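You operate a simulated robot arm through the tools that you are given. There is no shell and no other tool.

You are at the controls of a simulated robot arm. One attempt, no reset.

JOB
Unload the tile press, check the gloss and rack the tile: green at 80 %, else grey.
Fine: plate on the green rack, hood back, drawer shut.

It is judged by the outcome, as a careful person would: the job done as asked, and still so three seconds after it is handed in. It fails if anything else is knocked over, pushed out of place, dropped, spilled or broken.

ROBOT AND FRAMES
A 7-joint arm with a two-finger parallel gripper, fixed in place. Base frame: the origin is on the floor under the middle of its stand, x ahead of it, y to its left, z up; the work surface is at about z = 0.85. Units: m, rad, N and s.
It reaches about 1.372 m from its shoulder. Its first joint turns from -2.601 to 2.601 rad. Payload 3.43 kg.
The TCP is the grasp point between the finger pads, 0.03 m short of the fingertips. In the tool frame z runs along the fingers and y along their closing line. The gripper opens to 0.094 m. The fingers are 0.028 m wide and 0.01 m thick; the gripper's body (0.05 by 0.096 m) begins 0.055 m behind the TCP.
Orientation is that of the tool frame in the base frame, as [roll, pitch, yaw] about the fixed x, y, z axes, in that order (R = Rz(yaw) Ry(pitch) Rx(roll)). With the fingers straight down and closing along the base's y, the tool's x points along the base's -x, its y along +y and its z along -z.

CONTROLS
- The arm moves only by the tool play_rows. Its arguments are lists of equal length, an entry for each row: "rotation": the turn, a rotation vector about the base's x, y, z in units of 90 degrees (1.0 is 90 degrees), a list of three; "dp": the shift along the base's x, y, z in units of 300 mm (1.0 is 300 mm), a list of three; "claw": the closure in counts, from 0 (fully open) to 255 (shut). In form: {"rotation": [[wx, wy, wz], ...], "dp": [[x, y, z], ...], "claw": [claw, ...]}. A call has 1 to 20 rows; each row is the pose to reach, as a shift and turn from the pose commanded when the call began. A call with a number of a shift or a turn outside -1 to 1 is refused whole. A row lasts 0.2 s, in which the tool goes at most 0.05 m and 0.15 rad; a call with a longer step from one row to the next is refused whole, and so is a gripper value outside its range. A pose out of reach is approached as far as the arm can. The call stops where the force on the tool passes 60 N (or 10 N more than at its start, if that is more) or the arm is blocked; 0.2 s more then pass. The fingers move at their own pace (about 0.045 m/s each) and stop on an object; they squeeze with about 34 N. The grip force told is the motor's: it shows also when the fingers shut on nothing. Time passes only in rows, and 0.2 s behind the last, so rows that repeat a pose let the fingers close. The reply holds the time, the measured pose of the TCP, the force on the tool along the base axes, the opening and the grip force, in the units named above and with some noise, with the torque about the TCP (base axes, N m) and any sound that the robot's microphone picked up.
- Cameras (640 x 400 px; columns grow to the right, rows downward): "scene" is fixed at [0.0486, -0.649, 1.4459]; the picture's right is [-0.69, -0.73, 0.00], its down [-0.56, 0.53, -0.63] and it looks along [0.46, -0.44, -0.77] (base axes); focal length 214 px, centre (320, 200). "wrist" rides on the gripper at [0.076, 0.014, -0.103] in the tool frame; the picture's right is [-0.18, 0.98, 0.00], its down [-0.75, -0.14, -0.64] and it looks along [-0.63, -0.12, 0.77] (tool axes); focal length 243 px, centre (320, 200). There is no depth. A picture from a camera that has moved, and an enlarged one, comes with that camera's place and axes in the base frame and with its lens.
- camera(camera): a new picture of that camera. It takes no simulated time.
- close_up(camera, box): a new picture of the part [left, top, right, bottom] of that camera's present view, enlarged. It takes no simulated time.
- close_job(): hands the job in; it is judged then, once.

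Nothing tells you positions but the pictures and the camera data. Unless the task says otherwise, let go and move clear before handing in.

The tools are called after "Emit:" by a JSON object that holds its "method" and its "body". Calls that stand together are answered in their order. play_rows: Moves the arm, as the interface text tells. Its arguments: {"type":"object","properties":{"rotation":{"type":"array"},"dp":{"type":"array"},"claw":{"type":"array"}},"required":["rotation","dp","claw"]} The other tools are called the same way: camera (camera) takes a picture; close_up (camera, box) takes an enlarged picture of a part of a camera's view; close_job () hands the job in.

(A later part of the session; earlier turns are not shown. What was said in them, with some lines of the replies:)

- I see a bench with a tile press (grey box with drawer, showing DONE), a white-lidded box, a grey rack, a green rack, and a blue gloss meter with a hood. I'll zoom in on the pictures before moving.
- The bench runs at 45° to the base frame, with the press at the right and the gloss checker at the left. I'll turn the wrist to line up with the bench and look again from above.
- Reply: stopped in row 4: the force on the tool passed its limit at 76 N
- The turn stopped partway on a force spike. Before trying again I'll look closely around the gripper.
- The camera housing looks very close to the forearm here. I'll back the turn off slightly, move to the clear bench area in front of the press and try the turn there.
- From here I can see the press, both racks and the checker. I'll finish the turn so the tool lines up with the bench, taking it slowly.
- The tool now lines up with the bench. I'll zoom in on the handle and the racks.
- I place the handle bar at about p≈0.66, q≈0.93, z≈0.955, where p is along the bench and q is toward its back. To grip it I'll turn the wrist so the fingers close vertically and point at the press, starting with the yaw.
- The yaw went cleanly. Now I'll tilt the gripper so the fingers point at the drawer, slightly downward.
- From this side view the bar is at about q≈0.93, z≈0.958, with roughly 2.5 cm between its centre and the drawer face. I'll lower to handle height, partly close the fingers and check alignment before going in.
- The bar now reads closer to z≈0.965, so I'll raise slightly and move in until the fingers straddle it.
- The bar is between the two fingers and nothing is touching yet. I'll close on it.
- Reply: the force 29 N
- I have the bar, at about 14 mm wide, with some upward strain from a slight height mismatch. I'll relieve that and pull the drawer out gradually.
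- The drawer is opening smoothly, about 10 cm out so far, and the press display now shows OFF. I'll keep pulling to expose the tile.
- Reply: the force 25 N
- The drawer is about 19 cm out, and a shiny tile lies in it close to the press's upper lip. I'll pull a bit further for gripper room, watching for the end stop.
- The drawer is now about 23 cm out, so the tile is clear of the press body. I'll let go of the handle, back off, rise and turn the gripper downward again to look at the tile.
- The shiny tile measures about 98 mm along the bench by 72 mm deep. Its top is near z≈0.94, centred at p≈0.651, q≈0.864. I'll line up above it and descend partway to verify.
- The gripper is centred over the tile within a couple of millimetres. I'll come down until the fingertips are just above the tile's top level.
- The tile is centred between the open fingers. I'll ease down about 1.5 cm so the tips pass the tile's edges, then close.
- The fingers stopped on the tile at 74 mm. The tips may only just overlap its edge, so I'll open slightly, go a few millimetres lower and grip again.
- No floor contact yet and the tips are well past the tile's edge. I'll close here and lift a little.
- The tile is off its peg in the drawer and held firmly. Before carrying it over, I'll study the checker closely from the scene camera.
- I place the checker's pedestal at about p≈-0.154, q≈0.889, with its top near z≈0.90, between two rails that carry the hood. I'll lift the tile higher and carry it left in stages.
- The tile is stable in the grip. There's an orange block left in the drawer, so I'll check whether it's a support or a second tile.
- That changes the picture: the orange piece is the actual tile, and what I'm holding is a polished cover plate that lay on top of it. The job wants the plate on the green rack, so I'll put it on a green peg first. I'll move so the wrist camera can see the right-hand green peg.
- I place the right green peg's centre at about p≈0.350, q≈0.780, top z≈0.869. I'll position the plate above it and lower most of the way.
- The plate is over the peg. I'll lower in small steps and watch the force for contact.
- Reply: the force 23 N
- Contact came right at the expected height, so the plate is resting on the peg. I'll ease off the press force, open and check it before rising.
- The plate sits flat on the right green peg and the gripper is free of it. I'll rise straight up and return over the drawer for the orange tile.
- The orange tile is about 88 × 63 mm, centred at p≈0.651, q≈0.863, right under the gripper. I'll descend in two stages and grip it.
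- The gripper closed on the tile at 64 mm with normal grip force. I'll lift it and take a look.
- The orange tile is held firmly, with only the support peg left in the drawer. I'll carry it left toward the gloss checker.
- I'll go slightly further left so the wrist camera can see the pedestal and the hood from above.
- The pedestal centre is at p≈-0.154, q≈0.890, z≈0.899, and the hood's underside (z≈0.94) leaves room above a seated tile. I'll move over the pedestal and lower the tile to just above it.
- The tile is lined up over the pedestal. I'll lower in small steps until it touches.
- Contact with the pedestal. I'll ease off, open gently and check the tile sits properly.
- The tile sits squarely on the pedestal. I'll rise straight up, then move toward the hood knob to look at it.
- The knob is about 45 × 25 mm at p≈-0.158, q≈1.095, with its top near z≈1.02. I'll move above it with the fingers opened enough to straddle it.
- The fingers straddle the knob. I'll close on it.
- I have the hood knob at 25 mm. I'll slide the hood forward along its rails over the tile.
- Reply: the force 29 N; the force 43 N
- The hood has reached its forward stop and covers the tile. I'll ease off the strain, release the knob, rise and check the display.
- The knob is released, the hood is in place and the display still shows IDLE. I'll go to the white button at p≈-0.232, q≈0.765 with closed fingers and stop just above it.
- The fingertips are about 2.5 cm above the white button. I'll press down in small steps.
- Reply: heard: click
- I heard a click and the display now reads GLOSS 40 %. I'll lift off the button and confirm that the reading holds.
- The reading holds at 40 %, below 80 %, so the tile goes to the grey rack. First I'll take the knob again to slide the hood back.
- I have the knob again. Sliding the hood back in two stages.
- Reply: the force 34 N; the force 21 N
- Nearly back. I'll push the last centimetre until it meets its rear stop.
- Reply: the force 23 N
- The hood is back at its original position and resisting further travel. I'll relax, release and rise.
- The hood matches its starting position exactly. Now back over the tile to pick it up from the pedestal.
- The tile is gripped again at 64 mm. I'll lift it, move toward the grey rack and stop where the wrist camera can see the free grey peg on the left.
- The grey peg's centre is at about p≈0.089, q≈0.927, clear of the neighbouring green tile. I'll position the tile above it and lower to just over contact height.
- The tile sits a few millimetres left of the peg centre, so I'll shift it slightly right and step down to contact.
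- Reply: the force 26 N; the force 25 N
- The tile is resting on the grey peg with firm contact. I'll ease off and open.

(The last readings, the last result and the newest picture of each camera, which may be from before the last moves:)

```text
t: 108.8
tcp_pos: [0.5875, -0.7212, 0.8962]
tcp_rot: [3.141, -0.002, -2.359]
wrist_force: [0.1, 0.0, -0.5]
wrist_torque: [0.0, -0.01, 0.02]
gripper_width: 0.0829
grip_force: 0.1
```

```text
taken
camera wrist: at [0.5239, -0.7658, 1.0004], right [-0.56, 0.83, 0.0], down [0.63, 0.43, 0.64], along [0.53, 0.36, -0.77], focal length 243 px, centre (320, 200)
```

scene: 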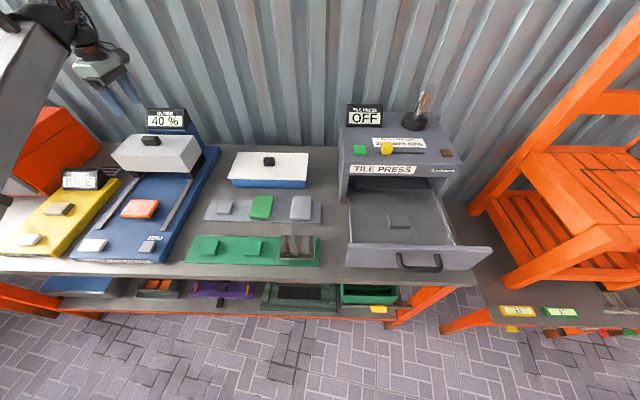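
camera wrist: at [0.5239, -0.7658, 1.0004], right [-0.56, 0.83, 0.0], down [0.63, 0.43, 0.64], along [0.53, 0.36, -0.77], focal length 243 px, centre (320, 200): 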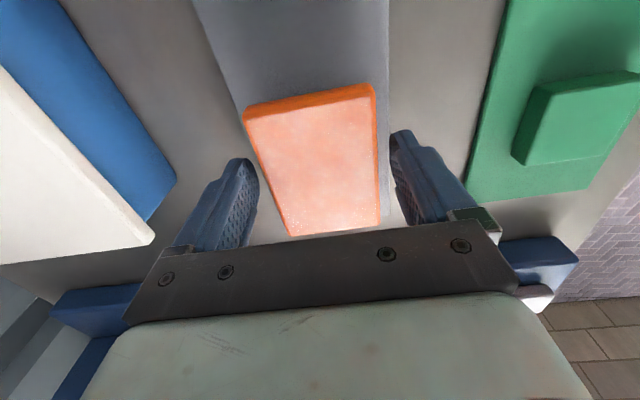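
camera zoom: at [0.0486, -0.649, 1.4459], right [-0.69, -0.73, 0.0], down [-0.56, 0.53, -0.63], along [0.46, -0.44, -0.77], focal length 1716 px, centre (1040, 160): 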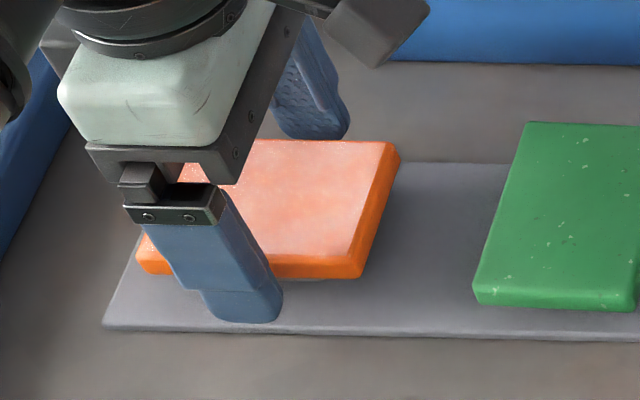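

The tile is released on the grey peg. I'll rise straight up, check both racks and head toward the drawer.

Emit:
{"method": "play_rows", "body": {"rotation": [[0, 0, 0], [0, 0, 0], [0, 0, 0], [0, 0, 0], [0, 0, 0], [0, 0, 0], [0, 0, 0], [0, 0, 0], [0, 0, 0], [0, 0, 0], [0, 0, 0], [0, 0, 0], [0, 0, 0], [0, 0, 0], [0, 0, 0], [0, 0, 0], [0, 0, 0], [0, 0, 0]], "dp": [[0, 0, 0], [0, 0, 0.03], [0, 0, 0.1], [0, 0, 0.24], [0, 0, 0.38], [0, 0, 0.52], [0, 0, 0.66], [0, 0, 0.8], [-0.05, -0.03, 0.85], [-0.15, -0.1, 0.85], [-0.26, -0.17, 0.85], [-0.37, -0.24, 0.85], [-0.48, -0.32, 0.85], [-0.59, -0.39, 0.85], [-0.7, -0.47, 0.85], [-0.81, -0.54, 0.85], [-0.92, -0.61, 0.85], [-1.0, -0.667, 0.85]], "claw": [0, 0, 0, 0, 0, 0, 0, 0, 0, 0, 0, 0, 0, 0, 0, 0, 0, 0]}}

Emit:
{"method": "camera", "body": {"camera": "scene"}}

Emit:
{"method": "close_up", "body": {"camera": "scene", "box": [180, 170, 340, 270]}}

```text
t: 112.7
tcp_pos: [0.2912, -0.921, 1.1552]
tcp_rot: [-3.141, -0.002, -2.359]
wrist_force: [1.0, -0.2, 0.9]
wrist_torque: [0.01, 0.03, -0.01]
gripper_width: 0.0937
grip_force: 0.1
```

```text
taken
```

scene: 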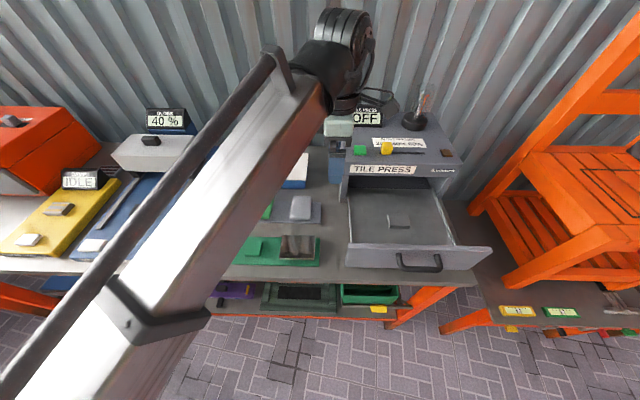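

```text
4.00 times, centred on (260, 220) of scene
camera zoom: at [0.0486, -0.649, 1.4459], right [-0.69, -0.73, 0.0], down [-0.56, 0.53, -0.63], along [0.46, -0.44, -0.77], focal length 858 px, centre (560, 120)
```

zoom: 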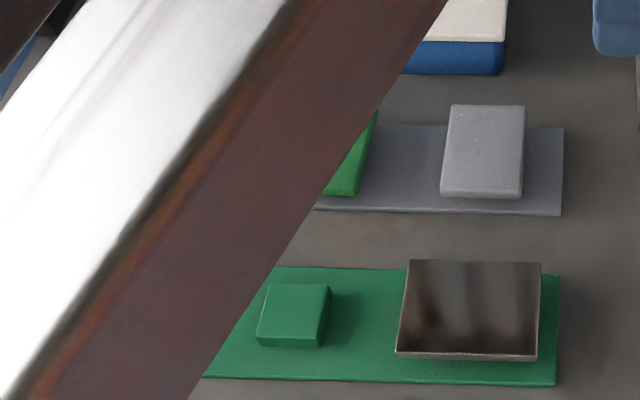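

Next I'll move in front of the drawer and tilt the gripper toward the handle again.

Emit:
{"method": "play_rows", "body": {"rotation": [[0, 0, 0], [0, 0, 0], [0, 0, 0], [0, 0, 0], [0, 0, 0], [0, 0, 0], [0, 0, 0], [-0.05, -0.05, 0], [-0.11, -0.11, 0], [-0.17, -0.17, 0], [-0.23, -0.23, 0], [-0.29, -0.29, 0], [-0.35, -0.35, 0], [-0.41, -0.41, 0], [-0.47, -0.47, 0], [-0.53, -0.53, 0], [-0.589, -0.589, 0], [-0.589, -0.589, 0]], "dp": [[-0.06, -0.01, 0], [-0.19, -0.035, 0], [-0.32, -0.06, 0], [-0.45, -0.085, 0], [-0.58, -0.11, 0], [-0.7, -0.13, 0], [-0.796, -0.15, 0], [-0.796, -0.15, 0], [-0.796, -0.15, 0], [-0.8, -0.14, 0], [-0.82, -0.12, 0], [-0.84, -0.1, 0], [-0.86, -0.08, 0], [-0.88, -0.06, 0], [-0.9, -0.04, 0], [-0.92, -0.02, 0], [-0.94, 0, 0], [-0.95, 0, 0]], "claw": [0, 0, 0, 0, 0, 0, 0, 0, 0, 0, 0, 0, 0, 0, 0, 0, 0, 0]}}

Emit:
{"method": "camera", "body": {"camera": "scene"}}

Emit:
{"method": "camera", "body": {"camera": "wrist"}}

```text
t: 116.5
tcp_pos: [0.0032, -0.9208, 1.1529]
tcp_rot: [-1.83, 0.0, -2.361]
wrist_force: [0.2, -0.6, 0.3]
wrist_torque: [-0.02, 0.03, 0.01]
gripper_width: 0.0938
grip_force: 0.1
```

```text
taken
```

scene: 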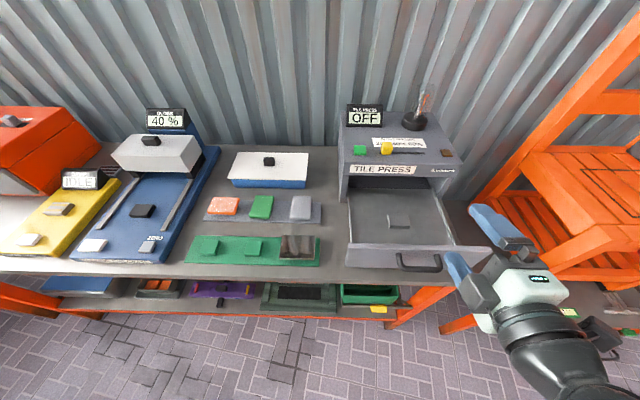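

```text
taken
camera wrist: at [-0.1234, -0.9027, 1.1648], right [-0.05, 0.31, -0.95], down [0.12, 0.95, 0.3], along [0.99, -0.1, -0.08], focal length 243 px, centre (320, 200)
```

wrist: 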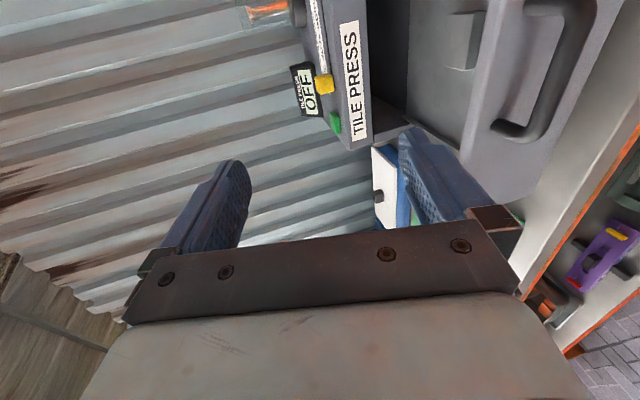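

Everything on the bench looks right: the tile is on the grey rack, the plate is on the green rack and the hood is back. Now I'll back up, drop to handle height and approach the bar.

Emit:
{"method": "play_rows", "body": {"rotation": [[0, 0, 0], [0, 0, 0], [0, 0, 0], [0, 0, 0], [0, 0, 0], [0, 0, 0], [0, 0, 0], [0, 0, 0], [0, 0, 0]], "dp": [[-0.07, 0.05, 0], [-0.144, 0.107, 0], [-0.144, 0.107, -0.1], [-0.144, 0.107, -0.22], [-0.144, 0.107, -0.34], [-0.144, 0.107, -0.46], [-0.144, 0.107, -0.56], [-0.144, 0.107, -0.606], [-0.144, 0.107, -0.606]], "claw": [50, 100, 130, 130, 130, 130, 130, 130, 130]}}

Emit:
{"method": "camera", "body": {"camera": "wrist"}}

Emit:
{"method": "close_up", "body": {"camera": "scene", "box": [340, 200, 540, 325]}}

```text
t: 118.5
tcp_pos: [-0.0421, -0.8909, 0.9689]
tcp_rot: [-1.833, 0.001, -2.358]
wrist_force: [-0.4, 0.8, -0.2]
wrist_torque: [0.01, -0.02, 0.01]
gripper_width: 0.0462
grip_force: 0.2
```

```text
taken
camera wrist: at [-0.1678, -0.8724, 0.9823], right [-0.05, 0.31, -0.95], down [0.12, 0.95, 0.3], along [0.99, -0.1, -0.08], focal length 243 px, centre (320, 200)
```

wrist: 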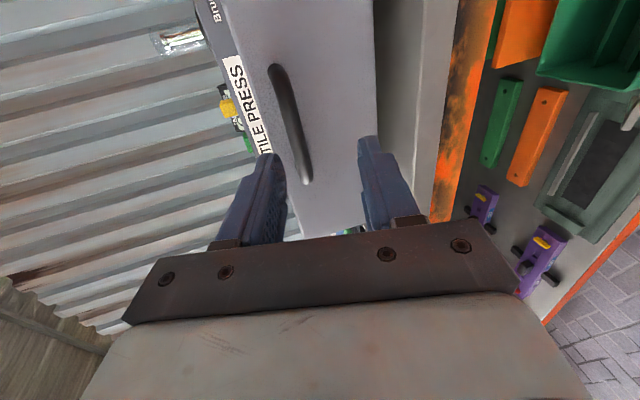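

```text
3.20 times, centred on (440, 262) of scene
camera zoom: at [0.0486, -0.649, 1.4459], right [-0.69, -0.73, 0.0], down [-0.56, 0.53, -0.63], along [0.46, -0.44, -0.77], focal length 686 px, centre (-64, 0)
```

zoom: 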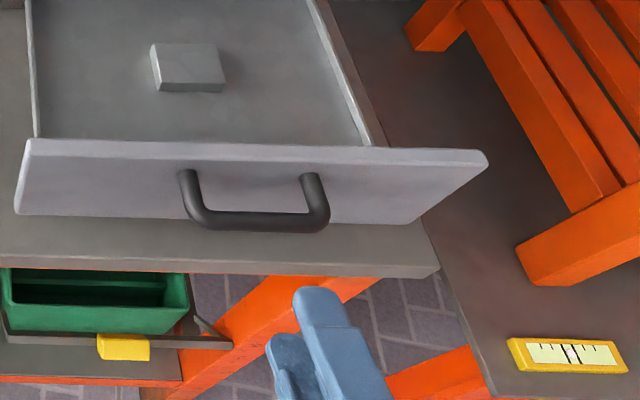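

Emit:
{"method": "play_rows", "body": {"rotation": [[0, 0, 0], [0, 0, 0], [0, 0, 0], [0, 0, 0], [0, 0, 0]], "dp": [[0.05, -0.046, 0.004], [0.1, -0.092, 0.004], [0.15, -0.138, 0.004], [0.198, -0.183, 0.004], [0.198, -0.183, 0.004]], "claw": [130, 130, 130, 130, 130]}}

Emit:
{"method": "camera", "body": {"camera": "wrist"}}

Emit:
{"method": "close_up", "body": {"camera": "scene", "box": [340, 200, 540, 325]}}

```text
t: 119.7
tcp_pos: [0.0179, -0.9468, 0.9727]
tcp_rot: [-1.833, -0.001, -2.359]
wrist_force: [-0.2, 1.2, 0.0]
wrist_torque: [-0.02, 0.02, 0.0]
gripper_width: 0.0463
grip_force: 0.0
```

```text
taken
camera wrist: at [-0.1076, -0.9276, 0.9858], right [-0.05, 0.31, -0.95], down [0.12, 0.95, 0.3], along [0.99, -0.1, -0.08], focal length 243 px, centre (320, 200)
```

wrist: 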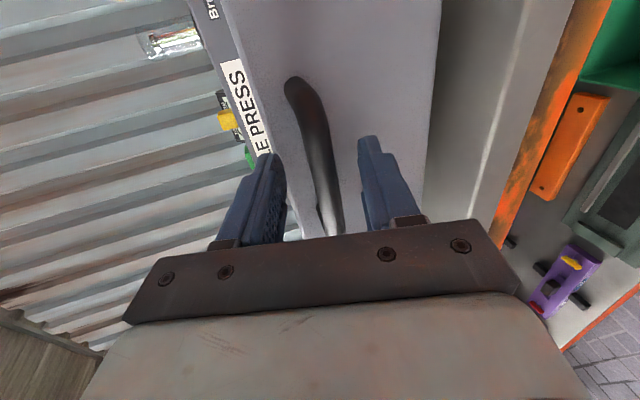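

```text
3.20 times, centred on (440, 262) of scene
camera zoom: at [0.0486, -0.649, 1.4459], right [-0.69, -0.73, 0.0], down [-0.56, 0.53, -0.63], along [0.46, -0.44, -0.77], focal length 686 px, centre (-64, 0)
```

zoom: 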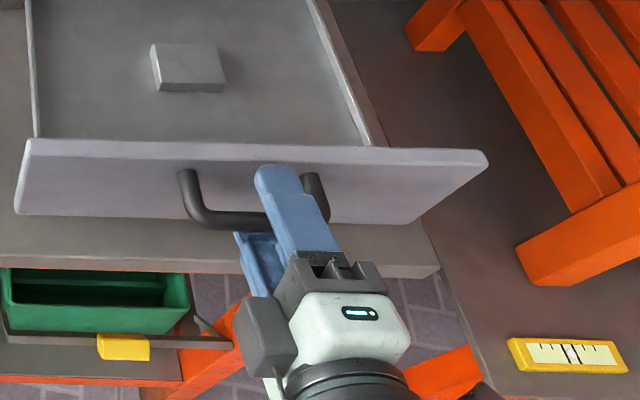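

The bar is between the fingers. I'll close on it and push the drawer in.

Emit:
{"method": "play_rows", "body": {"rotation": [[0, 0, 0], [0, 0, 0], [0, 0, 0], [0, 0, 0], [0, 0, 0]], "dp": [[0, 0, 0], [0, 0, 0], [0, 0, 0], [0, 0, 0], [0, 0, 0]], "claw": [180, 220, 255, 255, 255]}}

```text
t: 120.8
tcp_pos: [0.0195, -0.9452, 0.9699]
tcp_rot: [-1.837, 0.001, -2.357]
wrist_force: [2.7, 4.7, -28.7]
wrist_torque: [-0.21, 0.49, -0.37]
gripper_width: 0.0135
grip_force: 44.8
```

Emit:
{"method": "play_rows", "body": {"rotation": [[0, 0, 0], [0, 0, 0], [0, 0, 0], [0, 0, 0], [0, 0, 0], [0, 0, 0], [0, 0, 0]], "dp": [[0, 0, -0.008], [0.03, -0.03, -0.008], [0.075, -0.075, -0.008], [0.12, -0.12, -0.008], [0.165, -0.165, -0.008], [0.21, -0.21, -0.008], [0.25, -0.25, -0.008]], "claw": [255, 255, 255, 255, 255, 255, 255]}}

Emit:
{"method": "close_up", "body": {"camera": "scene", "box": [320, 100, 500, 280]}}

```text
t: 122.5
tcp_pos: [0.094, -1.0229, 0.9696]
tcp_rot: [-1.83, 0.0, -2.36]
wrist_force: [-0.2, 0.3, 6.0]
wrist_torque: [-0.5, 0.36, -0.36]
gripper_width: 0.0136
grip_force: 45.1
```

```text
2.22 times, centred on (410, 190) of scene
camera zoom: at [0.0486, -0.649, 1.4459], right [-0.69, -0.73, 0.0], down [-0.56, 0.53, -0.63], along [0.46, -0.44, -0.77], focal length 477 px, centre (120, 222)
```

zoom: 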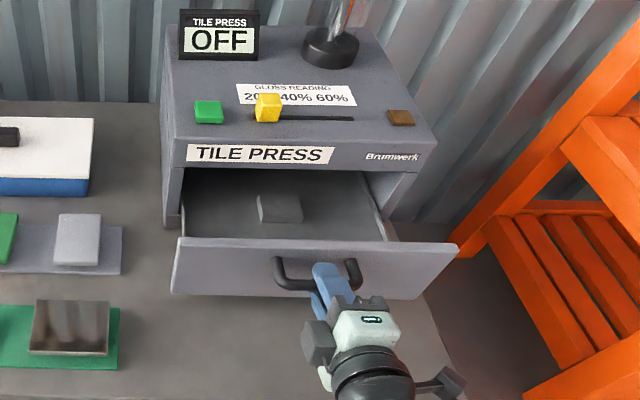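

Halfway in. Continuing until the drawer seats.

Emit:
{"method": "play_rows", "body": {"rotation": [[0, 0, 0], [0, 0, 0], [0, 0, 0], [0, 0, 0], [0, 0, 0], [0, 0, 0], [0, 0, 0]], "dp": [[0.04, -0.04, 0], [0.085, -0.085, 0], [0.13, -0.13, 0], [0.175, -0.175, 0], [0.22, -0.22, 0], [0.26, -0.26, 0], [0.28, -0.28, 0]], "claw": [255, 255, 255, 255, 255, 255, 255]}}

Emit:
{"method": "close_up", "body": {"camera": "scene", "box": [320, 100, 500, 280]}}

```text
t: 124.0
tcp_pos: [0.178, -1.1056, 0.9703]
tcp_rot: [-1.832, 0.0, -2.36]
wrist_force: [-7.3, -10.2, 14.4]
wrist_torque: [-0.17, 0.04, 1.23]
gripper_width: 0.0136
grip_force: 45.1
```

```text
2.22 times, centred on (410, 190) of scene
camera zoom: at [0.0486, -0.649, 1.4459], right [-0.69, -0.73, 0.0], down [-0.56, 0.53, -0.63], along [0.46, -0.44, -0.77], focal length 477 px, centre (120, 222)
```

zoom: 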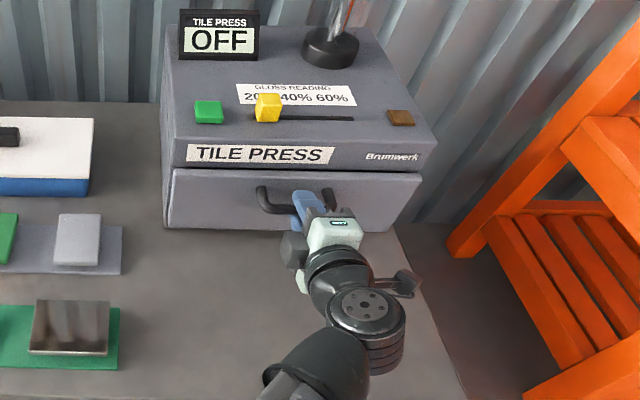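

Emit:
{"method": "play_rows", "body": {"rotation": [[0, 0, 0], [0, 0, 0]], "dp": [[0.011, -0.011, 0], [0.014, -0.014, 0]], "claw": [255, 255]}}

Emit:
{"method": "close_up", "body": {"camera": "scene", "box": [330, 130, 470, 218]}}

```text
t: 124.7
tcp_pos: [0.1795, -1.1068, 0.9713]
tcp_rot: [-1.833, 0.0, -2.362]
wrist_force: [-22.8, 1.8, 12.1]
wrist_torque: [-0.26, 0.15, 0.78]
gripper_width: 0.0138
grip_force: 45.1
```

```text
4.55 times, centred on (400, 174) of scene
camera zoom: at [0.0486, -0.649, 1.4459], right [-0.69, -0.73, 0.0], down [-0.56, 0.53, -0.63], along [0.46, -0.44, -0.77], focal length 975 px, centre (-44, 318)
```

zoom: 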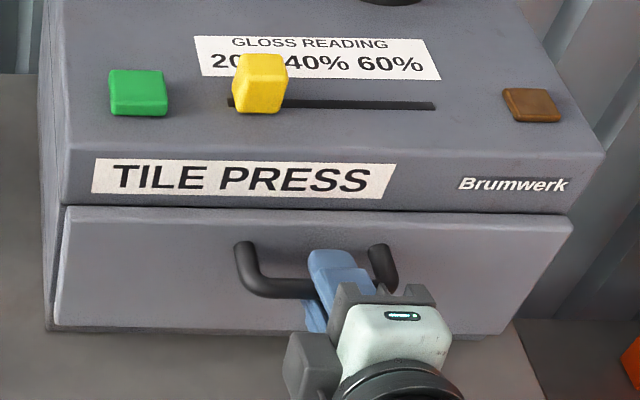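

The drawer is fully shut, at the same position as at the start and resisting further push. I'll relax, release the handle and back straight off.

Emit:
{"method": "play_rows", "body": {"rotation": [[0, 0, 0], [0, 0, 0], [0, 0, 0], [0, 0, 0], [0, 0, 0], [0, 0, 0], [0, 0, 0], [0, 0, 0], [0, 0, 0], [0, 0, 0], [0, 0, 0]], "dp": [[-0.004, 0.001, -0.003], [-0.004, 0.001, -0.003], [-0.004, 0.001, -0.003], [-0.004, 0.001, -0.003], [-0.03, 0.03, -0.003], [-0.1, 0.1, -0.003], [-0.18, 0.18, -0.003], [-0.26, 0.26, -0.003], [-0.26, 0.26, 0.1], [-0.26, 0.26, 0.24], [-0.26, 0.26, 0.38]], "claw": [255, 200, 150, 120, 110, 110, 110, 110, 110, 110, 110]}}

Emit:
{"method": "camera", "body": {"camera": "scene"}}

Emit:
{"method": "close_up", "body": {"camera": "scene", "box": [330, 90, 480, 218]}}

Emit:
{"method": "close_up", "body": {"camera": "scene", "box": [180, 180, 340, 280]}}

Emit:
{"method": "close_up", "body": {"camera": "scene", "box": [20, 90, 230, 270]}}

```text
t: 127.0
tcp_pos: [0.1042, -1.0299, 1.0842]
tcp_rot: [-1.833, -0.001, -2.358]
wrist_force: [0.7, -1.6, 0.2]
wrist_torque: [0.02, 0.02, 0.03]
gripper_width: 0.0535
grip_force: 0.0
```

```text
taken
```

scene: 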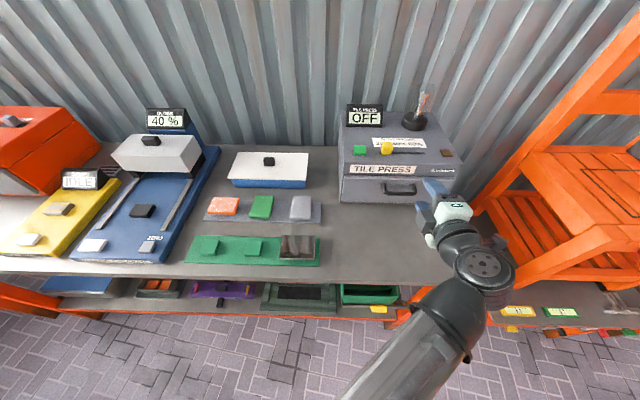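

```text
3.12 times, centred on (405, 154) of scene
camera zoom: at [0.0486, -0.649, 1.4459], right [-0.69, -0.73, 0.0], down [-0.56, 0.53, -0.63], along [0.46, -0.44, -0.77], focal length 670 px, centre (54, 344)
```

zoom: 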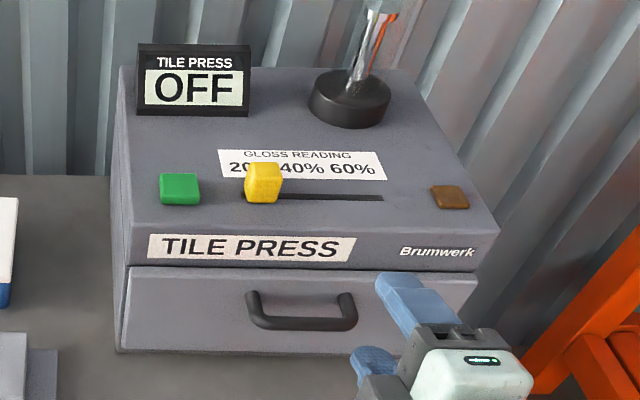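

```text
4.00 times, centred on (260, 230) of scene
camera zoom: at [0.0486, -0.649, 1.4459], right [-0.69, -0.73, 0.0], down [-0.56, 0.53, -0.63], along [0.46, -0.44, -0.77], focal length 858 px, centre (560, 80)
```

zoom: 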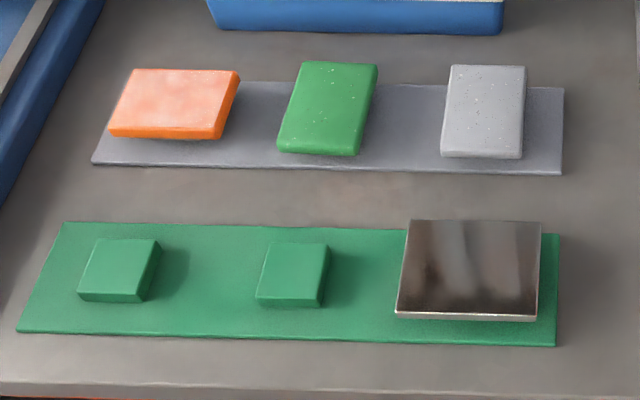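

```text
2.22 times, centred on (125, 180) of scene
camera zoom: at [0.0486, -0.649, 1.4459], right [-0.69, -0.73, 0.0], down [-0.56, 0.53, -0.63], along [0.46, -0.44, -0.77], focal length 477 px, centre (753, 244)
```

zoom: 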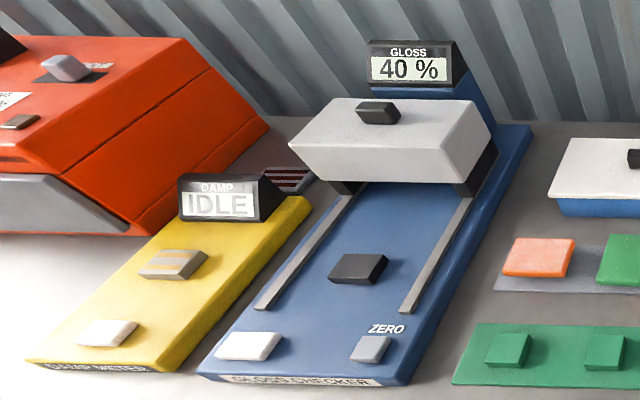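

The final state looks right. The tile read 40 % and is on the grey rack, the plate is on the green rack, and the hood is back. The drawer is shut and nothing else has moved. I'll back the arm a little further away and hold still before handing in.

Emit:
{"method": "play_rows", "body": {"rotation": [[0, 0, 0], [0, 0, 0], [0, 0, 0], [0, 0, 0], [0, 0, 0], [0, 0, 0]], "dp": [[-0.06, 0.06, 0.08], [-0.14, 0.14, 0.16], [-0.22, 0.22, 0.2], [-0.26, 0.26, 0.2], [-0.26, 0.26, 0.2], [-0.26, 0.26, 0.2]], "claw": [60, 0, 0, 0, 0, 0]}}

Emit:
{"method": "camera", "body": {"camera": "scene"}}

```text
t: 128.4
tcp_pos: [0.026, -0.9509, 1.1449]
tcp_rot: [-1.833, -0.001, -2.357]
wrist_force: [0.4, -0.2, 0.1]
wrist_torque: [-0.02, 0.03, 0.02]
gripper_width: 0.0939
grip_force: 0.1
```

```text
taken
```

scene: 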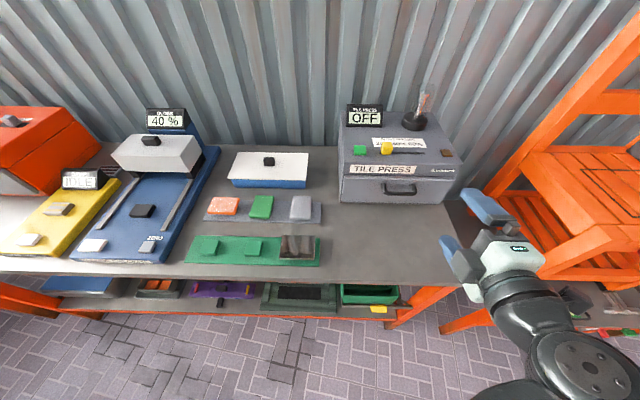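

The arm is clear and the bench is as the job asks: tile on the grey rack at 40 %, plate on the green rack, hood back, drawer shut. I'm handing it in.

Emit:
{"method": "close_job", "body": {}}

```text
The job is handed in.
```

The tile read 40 % gloss, below the 80 % mark, so I racked it on the grey rack and handed the job in.

- **Tile:** the orange tile from the press is on the free left-hand peg of the grey rack.
- **Plate:** a polished plate was lying on top of the tile in the drawer. I took your note to mean that plate and put it on the right-hand peg of the green rack.
- **Gloss check:** I took one reading with the hood fully forward, and the display still showed 40 % after I lifted off the button. I did not use the ZERO button.
- **Hood and drawer:** the hood is back at its starting position and the drawer is fully shut.

Early on, the arm stopped once on a force spike, probably its camera housing touching its own forearm. Nothing on the bench was disturbed, and the arm was clear of everything when I handed in.
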